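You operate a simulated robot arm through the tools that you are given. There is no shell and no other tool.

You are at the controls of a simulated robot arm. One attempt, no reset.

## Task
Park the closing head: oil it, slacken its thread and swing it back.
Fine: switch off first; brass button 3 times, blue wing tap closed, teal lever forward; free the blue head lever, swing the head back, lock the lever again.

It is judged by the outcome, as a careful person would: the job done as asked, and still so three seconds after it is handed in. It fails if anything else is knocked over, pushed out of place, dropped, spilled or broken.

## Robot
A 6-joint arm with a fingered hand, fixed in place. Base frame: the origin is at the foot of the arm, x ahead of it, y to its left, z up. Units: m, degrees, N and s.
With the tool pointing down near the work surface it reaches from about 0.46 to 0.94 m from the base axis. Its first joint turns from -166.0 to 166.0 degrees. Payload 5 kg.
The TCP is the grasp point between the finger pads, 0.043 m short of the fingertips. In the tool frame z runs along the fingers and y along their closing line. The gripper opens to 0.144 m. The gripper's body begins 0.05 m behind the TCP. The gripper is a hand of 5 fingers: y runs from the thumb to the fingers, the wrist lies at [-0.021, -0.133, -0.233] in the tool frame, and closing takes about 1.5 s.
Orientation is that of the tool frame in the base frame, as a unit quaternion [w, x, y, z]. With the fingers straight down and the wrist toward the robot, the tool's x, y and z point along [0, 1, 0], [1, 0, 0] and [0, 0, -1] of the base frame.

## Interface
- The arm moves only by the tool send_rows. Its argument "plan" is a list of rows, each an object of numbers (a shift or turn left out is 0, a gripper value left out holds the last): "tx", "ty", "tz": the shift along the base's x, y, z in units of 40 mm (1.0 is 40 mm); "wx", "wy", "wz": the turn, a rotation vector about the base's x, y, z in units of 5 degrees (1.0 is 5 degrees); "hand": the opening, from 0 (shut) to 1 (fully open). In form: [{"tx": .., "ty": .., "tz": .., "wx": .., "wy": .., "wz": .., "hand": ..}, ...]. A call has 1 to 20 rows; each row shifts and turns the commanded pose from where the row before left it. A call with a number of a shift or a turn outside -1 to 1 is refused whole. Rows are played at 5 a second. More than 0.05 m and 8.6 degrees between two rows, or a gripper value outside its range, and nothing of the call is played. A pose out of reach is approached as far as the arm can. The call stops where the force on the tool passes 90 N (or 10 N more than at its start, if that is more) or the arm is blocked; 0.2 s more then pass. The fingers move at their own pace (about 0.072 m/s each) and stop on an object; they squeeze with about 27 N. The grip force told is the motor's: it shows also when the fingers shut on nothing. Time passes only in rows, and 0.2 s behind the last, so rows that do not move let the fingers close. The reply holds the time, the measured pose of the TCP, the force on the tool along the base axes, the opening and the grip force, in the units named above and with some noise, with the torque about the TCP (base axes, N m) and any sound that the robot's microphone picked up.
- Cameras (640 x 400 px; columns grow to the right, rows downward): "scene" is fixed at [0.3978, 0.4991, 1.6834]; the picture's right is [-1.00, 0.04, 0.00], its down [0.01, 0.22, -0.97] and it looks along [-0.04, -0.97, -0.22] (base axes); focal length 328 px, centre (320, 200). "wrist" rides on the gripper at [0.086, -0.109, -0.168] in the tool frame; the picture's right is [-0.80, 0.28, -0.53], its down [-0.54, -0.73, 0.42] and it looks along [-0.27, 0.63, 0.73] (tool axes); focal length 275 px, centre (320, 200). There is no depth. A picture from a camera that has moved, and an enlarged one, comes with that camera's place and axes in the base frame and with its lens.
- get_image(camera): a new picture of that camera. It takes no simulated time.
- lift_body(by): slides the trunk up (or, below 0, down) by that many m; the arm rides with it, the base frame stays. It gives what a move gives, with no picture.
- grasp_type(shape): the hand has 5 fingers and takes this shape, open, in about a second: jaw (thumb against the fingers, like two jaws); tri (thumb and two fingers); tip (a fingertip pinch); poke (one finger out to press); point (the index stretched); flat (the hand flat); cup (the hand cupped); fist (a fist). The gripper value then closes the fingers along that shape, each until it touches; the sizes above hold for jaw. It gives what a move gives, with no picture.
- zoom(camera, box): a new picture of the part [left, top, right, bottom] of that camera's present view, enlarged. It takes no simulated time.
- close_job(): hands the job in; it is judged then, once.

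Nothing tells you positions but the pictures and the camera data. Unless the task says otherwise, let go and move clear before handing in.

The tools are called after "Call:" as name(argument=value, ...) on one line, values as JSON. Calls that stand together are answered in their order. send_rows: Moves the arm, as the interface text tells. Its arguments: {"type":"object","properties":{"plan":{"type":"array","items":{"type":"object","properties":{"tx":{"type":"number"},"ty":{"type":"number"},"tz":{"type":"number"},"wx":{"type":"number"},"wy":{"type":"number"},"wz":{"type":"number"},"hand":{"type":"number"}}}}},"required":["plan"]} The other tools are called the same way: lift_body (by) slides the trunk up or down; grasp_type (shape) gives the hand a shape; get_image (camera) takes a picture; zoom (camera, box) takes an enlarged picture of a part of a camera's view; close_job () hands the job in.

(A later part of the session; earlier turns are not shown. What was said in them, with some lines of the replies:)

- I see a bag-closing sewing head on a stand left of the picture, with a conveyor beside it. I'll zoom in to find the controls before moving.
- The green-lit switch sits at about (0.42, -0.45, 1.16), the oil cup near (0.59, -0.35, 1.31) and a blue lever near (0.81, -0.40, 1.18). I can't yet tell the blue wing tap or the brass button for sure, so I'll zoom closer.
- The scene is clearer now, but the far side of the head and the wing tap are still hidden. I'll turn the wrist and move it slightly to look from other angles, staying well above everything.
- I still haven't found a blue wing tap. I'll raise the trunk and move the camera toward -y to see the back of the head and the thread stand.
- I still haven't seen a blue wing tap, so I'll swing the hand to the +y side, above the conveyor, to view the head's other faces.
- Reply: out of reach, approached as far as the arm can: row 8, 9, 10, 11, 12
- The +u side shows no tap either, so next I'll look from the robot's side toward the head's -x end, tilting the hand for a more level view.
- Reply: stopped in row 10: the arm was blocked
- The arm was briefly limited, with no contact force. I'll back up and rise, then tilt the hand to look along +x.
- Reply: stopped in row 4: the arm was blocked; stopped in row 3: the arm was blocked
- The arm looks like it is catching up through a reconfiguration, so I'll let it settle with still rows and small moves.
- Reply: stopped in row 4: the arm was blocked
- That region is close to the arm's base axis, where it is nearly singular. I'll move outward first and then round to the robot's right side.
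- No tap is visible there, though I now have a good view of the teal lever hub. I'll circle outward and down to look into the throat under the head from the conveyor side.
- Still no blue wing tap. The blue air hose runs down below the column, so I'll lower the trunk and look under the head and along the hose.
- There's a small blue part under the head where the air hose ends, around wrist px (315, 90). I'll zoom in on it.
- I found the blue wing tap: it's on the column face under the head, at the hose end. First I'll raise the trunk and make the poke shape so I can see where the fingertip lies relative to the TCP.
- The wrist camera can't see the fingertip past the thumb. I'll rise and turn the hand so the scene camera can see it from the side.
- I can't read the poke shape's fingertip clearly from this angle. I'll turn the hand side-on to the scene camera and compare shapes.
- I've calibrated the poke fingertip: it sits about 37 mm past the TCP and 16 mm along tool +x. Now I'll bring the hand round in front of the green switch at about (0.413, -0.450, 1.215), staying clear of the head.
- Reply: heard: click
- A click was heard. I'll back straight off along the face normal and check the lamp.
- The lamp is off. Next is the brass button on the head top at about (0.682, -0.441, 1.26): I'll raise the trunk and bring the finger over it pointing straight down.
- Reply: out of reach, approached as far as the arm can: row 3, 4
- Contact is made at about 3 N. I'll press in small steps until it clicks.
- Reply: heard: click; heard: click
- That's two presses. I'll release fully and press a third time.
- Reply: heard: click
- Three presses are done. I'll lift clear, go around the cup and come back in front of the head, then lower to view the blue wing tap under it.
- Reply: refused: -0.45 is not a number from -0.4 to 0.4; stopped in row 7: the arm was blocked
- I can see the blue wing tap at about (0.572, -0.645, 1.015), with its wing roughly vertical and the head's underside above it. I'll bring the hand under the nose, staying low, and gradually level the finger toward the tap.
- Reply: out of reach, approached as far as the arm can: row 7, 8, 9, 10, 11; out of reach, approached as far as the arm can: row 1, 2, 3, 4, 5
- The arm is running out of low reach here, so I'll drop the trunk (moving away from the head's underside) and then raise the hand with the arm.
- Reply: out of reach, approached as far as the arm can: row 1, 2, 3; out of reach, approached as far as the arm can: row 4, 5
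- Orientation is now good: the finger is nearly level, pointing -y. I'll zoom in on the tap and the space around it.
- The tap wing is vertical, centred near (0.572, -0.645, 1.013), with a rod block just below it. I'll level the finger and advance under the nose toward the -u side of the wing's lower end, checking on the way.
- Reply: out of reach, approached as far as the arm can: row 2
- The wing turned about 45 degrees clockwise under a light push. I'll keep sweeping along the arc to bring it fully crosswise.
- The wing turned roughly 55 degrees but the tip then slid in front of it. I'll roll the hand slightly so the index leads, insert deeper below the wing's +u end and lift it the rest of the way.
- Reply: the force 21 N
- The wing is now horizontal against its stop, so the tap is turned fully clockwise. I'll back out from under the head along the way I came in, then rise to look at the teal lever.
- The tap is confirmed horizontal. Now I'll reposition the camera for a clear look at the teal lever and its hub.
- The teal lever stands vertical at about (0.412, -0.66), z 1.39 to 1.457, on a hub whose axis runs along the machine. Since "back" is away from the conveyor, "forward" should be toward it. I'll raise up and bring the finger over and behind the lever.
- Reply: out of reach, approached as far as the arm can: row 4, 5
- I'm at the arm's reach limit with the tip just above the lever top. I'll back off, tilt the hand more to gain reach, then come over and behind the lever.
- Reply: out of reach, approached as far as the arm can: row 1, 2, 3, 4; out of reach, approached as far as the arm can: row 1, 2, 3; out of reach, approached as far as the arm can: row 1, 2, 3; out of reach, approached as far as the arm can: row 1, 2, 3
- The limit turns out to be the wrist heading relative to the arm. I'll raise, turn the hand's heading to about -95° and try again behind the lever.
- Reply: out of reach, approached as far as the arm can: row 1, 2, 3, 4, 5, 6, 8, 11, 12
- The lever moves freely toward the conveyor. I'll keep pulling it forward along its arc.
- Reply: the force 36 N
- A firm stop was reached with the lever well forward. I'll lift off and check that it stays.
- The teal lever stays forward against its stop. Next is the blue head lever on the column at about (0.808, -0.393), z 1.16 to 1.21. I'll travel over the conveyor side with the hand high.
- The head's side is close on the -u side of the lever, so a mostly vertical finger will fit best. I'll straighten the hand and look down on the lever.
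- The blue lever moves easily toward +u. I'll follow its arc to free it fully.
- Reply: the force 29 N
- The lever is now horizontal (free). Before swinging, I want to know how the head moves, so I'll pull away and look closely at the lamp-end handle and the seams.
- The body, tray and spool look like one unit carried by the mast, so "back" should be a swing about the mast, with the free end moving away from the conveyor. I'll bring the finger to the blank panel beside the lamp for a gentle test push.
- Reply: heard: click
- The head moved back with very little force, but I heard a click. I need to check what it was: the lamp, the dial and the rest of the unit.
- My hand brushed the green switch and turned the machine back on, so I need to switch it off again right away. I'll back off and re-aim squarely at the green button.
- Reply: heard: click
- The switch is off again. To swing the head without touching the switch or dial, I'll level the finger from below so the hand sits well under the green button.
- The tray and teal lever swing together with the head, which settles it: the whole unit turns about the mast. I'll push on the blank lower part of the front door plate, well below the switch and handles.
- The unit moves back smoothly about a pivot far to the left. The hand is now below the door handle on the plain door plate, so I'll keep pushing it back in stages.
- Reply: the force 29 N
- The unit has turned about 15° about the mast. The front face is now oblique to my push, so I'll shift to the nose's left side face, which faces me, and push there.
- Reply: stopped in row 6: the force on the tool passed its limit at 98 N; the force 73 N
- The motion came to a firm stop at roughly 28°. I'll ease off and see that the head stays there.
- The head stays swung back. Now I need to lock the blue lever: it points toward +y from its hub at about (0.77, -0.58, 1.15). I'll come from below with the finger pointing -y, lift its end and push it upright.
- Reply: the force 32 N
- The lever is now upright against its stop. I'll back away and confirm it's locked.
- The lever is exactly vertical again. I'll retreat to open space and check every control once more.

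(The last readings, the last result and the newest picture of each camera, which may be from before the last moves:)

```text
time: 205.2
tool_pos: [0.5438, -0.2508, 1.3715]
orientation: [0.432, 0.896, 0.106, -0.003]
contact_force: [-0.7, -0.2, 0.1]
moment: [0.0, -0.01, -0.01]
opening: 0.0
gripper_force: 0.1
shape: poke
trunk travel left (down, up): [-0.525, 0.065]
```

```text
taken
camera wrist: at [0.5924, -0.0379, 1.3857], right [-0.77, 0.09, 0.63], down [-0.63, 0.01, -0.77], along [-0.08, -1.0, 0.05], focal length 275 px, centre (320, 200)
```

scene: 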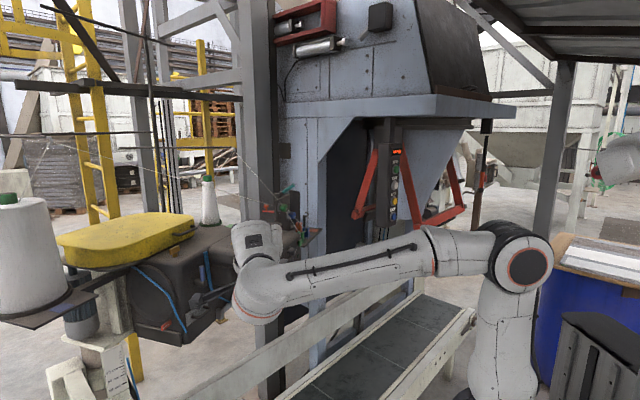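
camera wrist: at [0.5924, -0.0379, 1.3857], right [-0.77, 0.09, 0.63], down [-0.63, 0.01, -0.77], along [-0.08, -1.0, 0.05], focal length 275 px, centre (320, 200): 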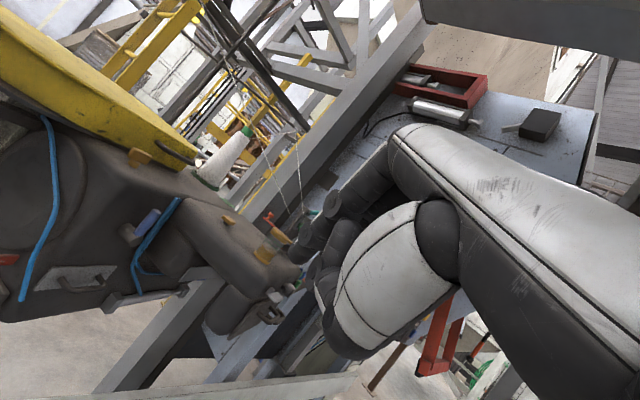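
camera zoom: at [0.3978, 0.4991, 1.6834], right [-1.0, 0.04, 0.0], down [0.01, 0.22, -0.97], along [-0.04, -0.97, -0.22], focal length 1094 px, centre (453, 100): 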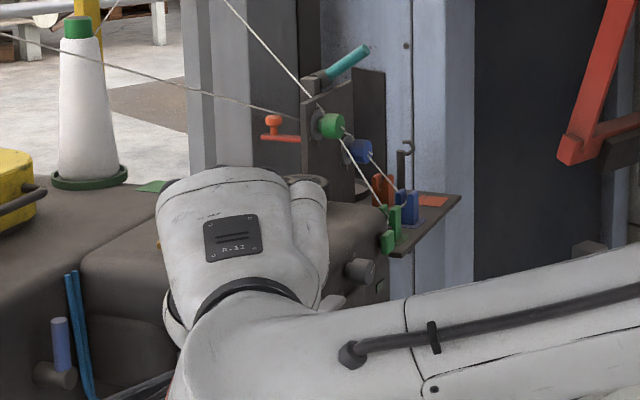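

Call:
send_rows(plan=[{"tx": -0.4, "ty": 0.6}, {"tx": -0.4, "ty": 0.6}, {"tx": -0.3, "ty": 0.4, "wz": -1}, {"wz": -1}, {"wz": -1}, {"wz": -1}, {"tz": 0}])

Call:
zoom(camera="scene", box=[220, 200, 330, 310])

Call:
zoom(camera="scene", box=[280, 215, 330, 265])

Call:
get_image(camera="wrist")

```text
time: 206.8
tool_pos: [0.4999, -0.1851, 1.3719]
orientation: [0.424, 0.901, -0.052, -0.079]
contact_force: [0.4, 0.3, -0.4]
moment: [-0.03, 0.06, 0.0]
opening: 0.0
gripper_force: 0.0
shape: poke
trunk travel left (down, up): [-0.525, 0.065]
```

```text
3.64 times, centred on (275, 255) of scene
camera zoom: at [0.3978, 0.4991, 1.6834], right [-1.0, 0.04, 0.0], down [0.01, 0.22, -0.97], along [-0.04, -0.97, -0.22], focal length 1194 px, centre (484, 0)
```

zoom: 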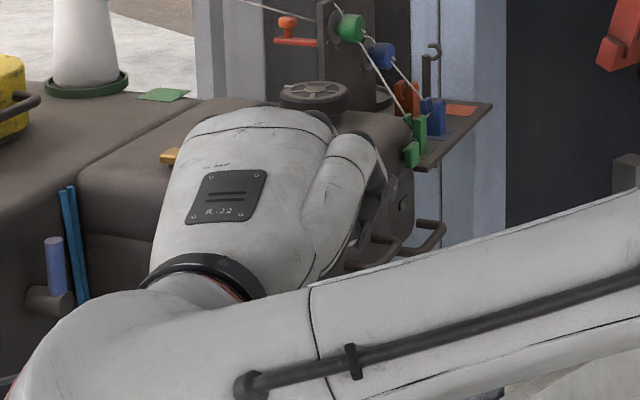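

```text
8.00 times, centred on (305, 240) of scene
camera zoom: at [0.3978, 0.4991, 1.6834], right [-1.0, 0.04, 0.0], down [0.01, 0.22, -0.97], along [-0.04, -0.97, -0.22], focal length 2627 px, centre (440, -120)
```

zoom: 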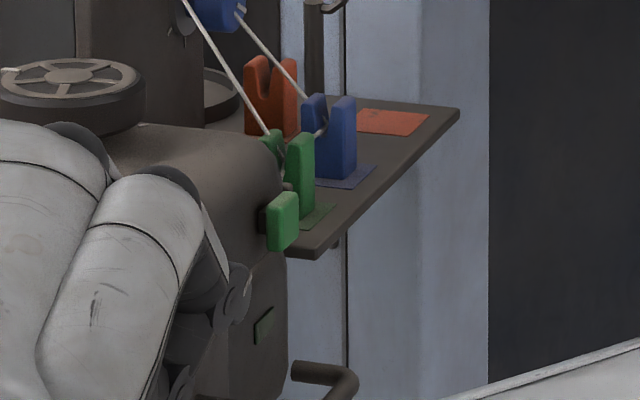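

```text
taken
camera wrist: at [0.6179, -0.0033, 1.3858], right [-0.69, 0.35, 0.63], down [-0.59, 0.23, -0.77], along [-0.41, -0.91, 0.05], focal length 275 px, centre (320, 200)
```

wrist: 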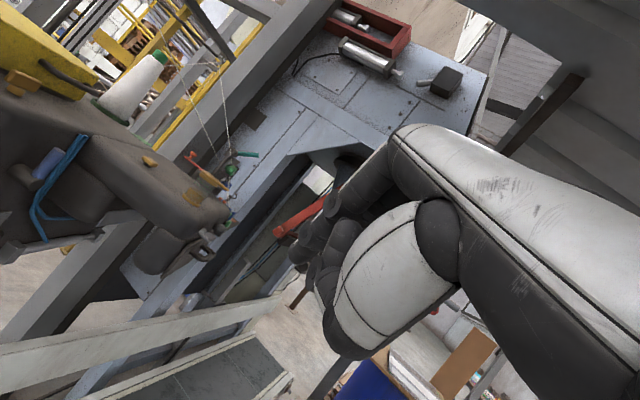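

Call:
close_job()

```text
The job is handed in.
```

The closing head is parked: oiled, thread slackened, swung back to its stop and locked. One slip on the way: while pushing the head, my hand hit the green switch and turned the machine back on. I switched it off again before swinging the head the rest of the way back.

| Step | Final state |
|---|---|
| **Switch** | Off; the lamp is dark. |
| **Brass button** | Pressed three times, with a click each time. |
| **Blue wing tap** | Turned clockwise from vertical to horizontal, against its stop. I took this as closed because clockwise normally closes; nothing on the tap shows which way it shuts. |
| **Teal lever** | Pulled toward the conveyor until it stopped. I took "forward" as the opposite of the direction the head swings back. |
| **Blue head lever** | Freed, then put back upright against its stop after the swing. |
| **Head** | Swung back about 28 degrees to a firm stop, and it stayed there after I let go. |

The tray, thread stand and spool moved with the head as one unit. I saw nothing knocked over or spilled. The hand is clear of the machine.
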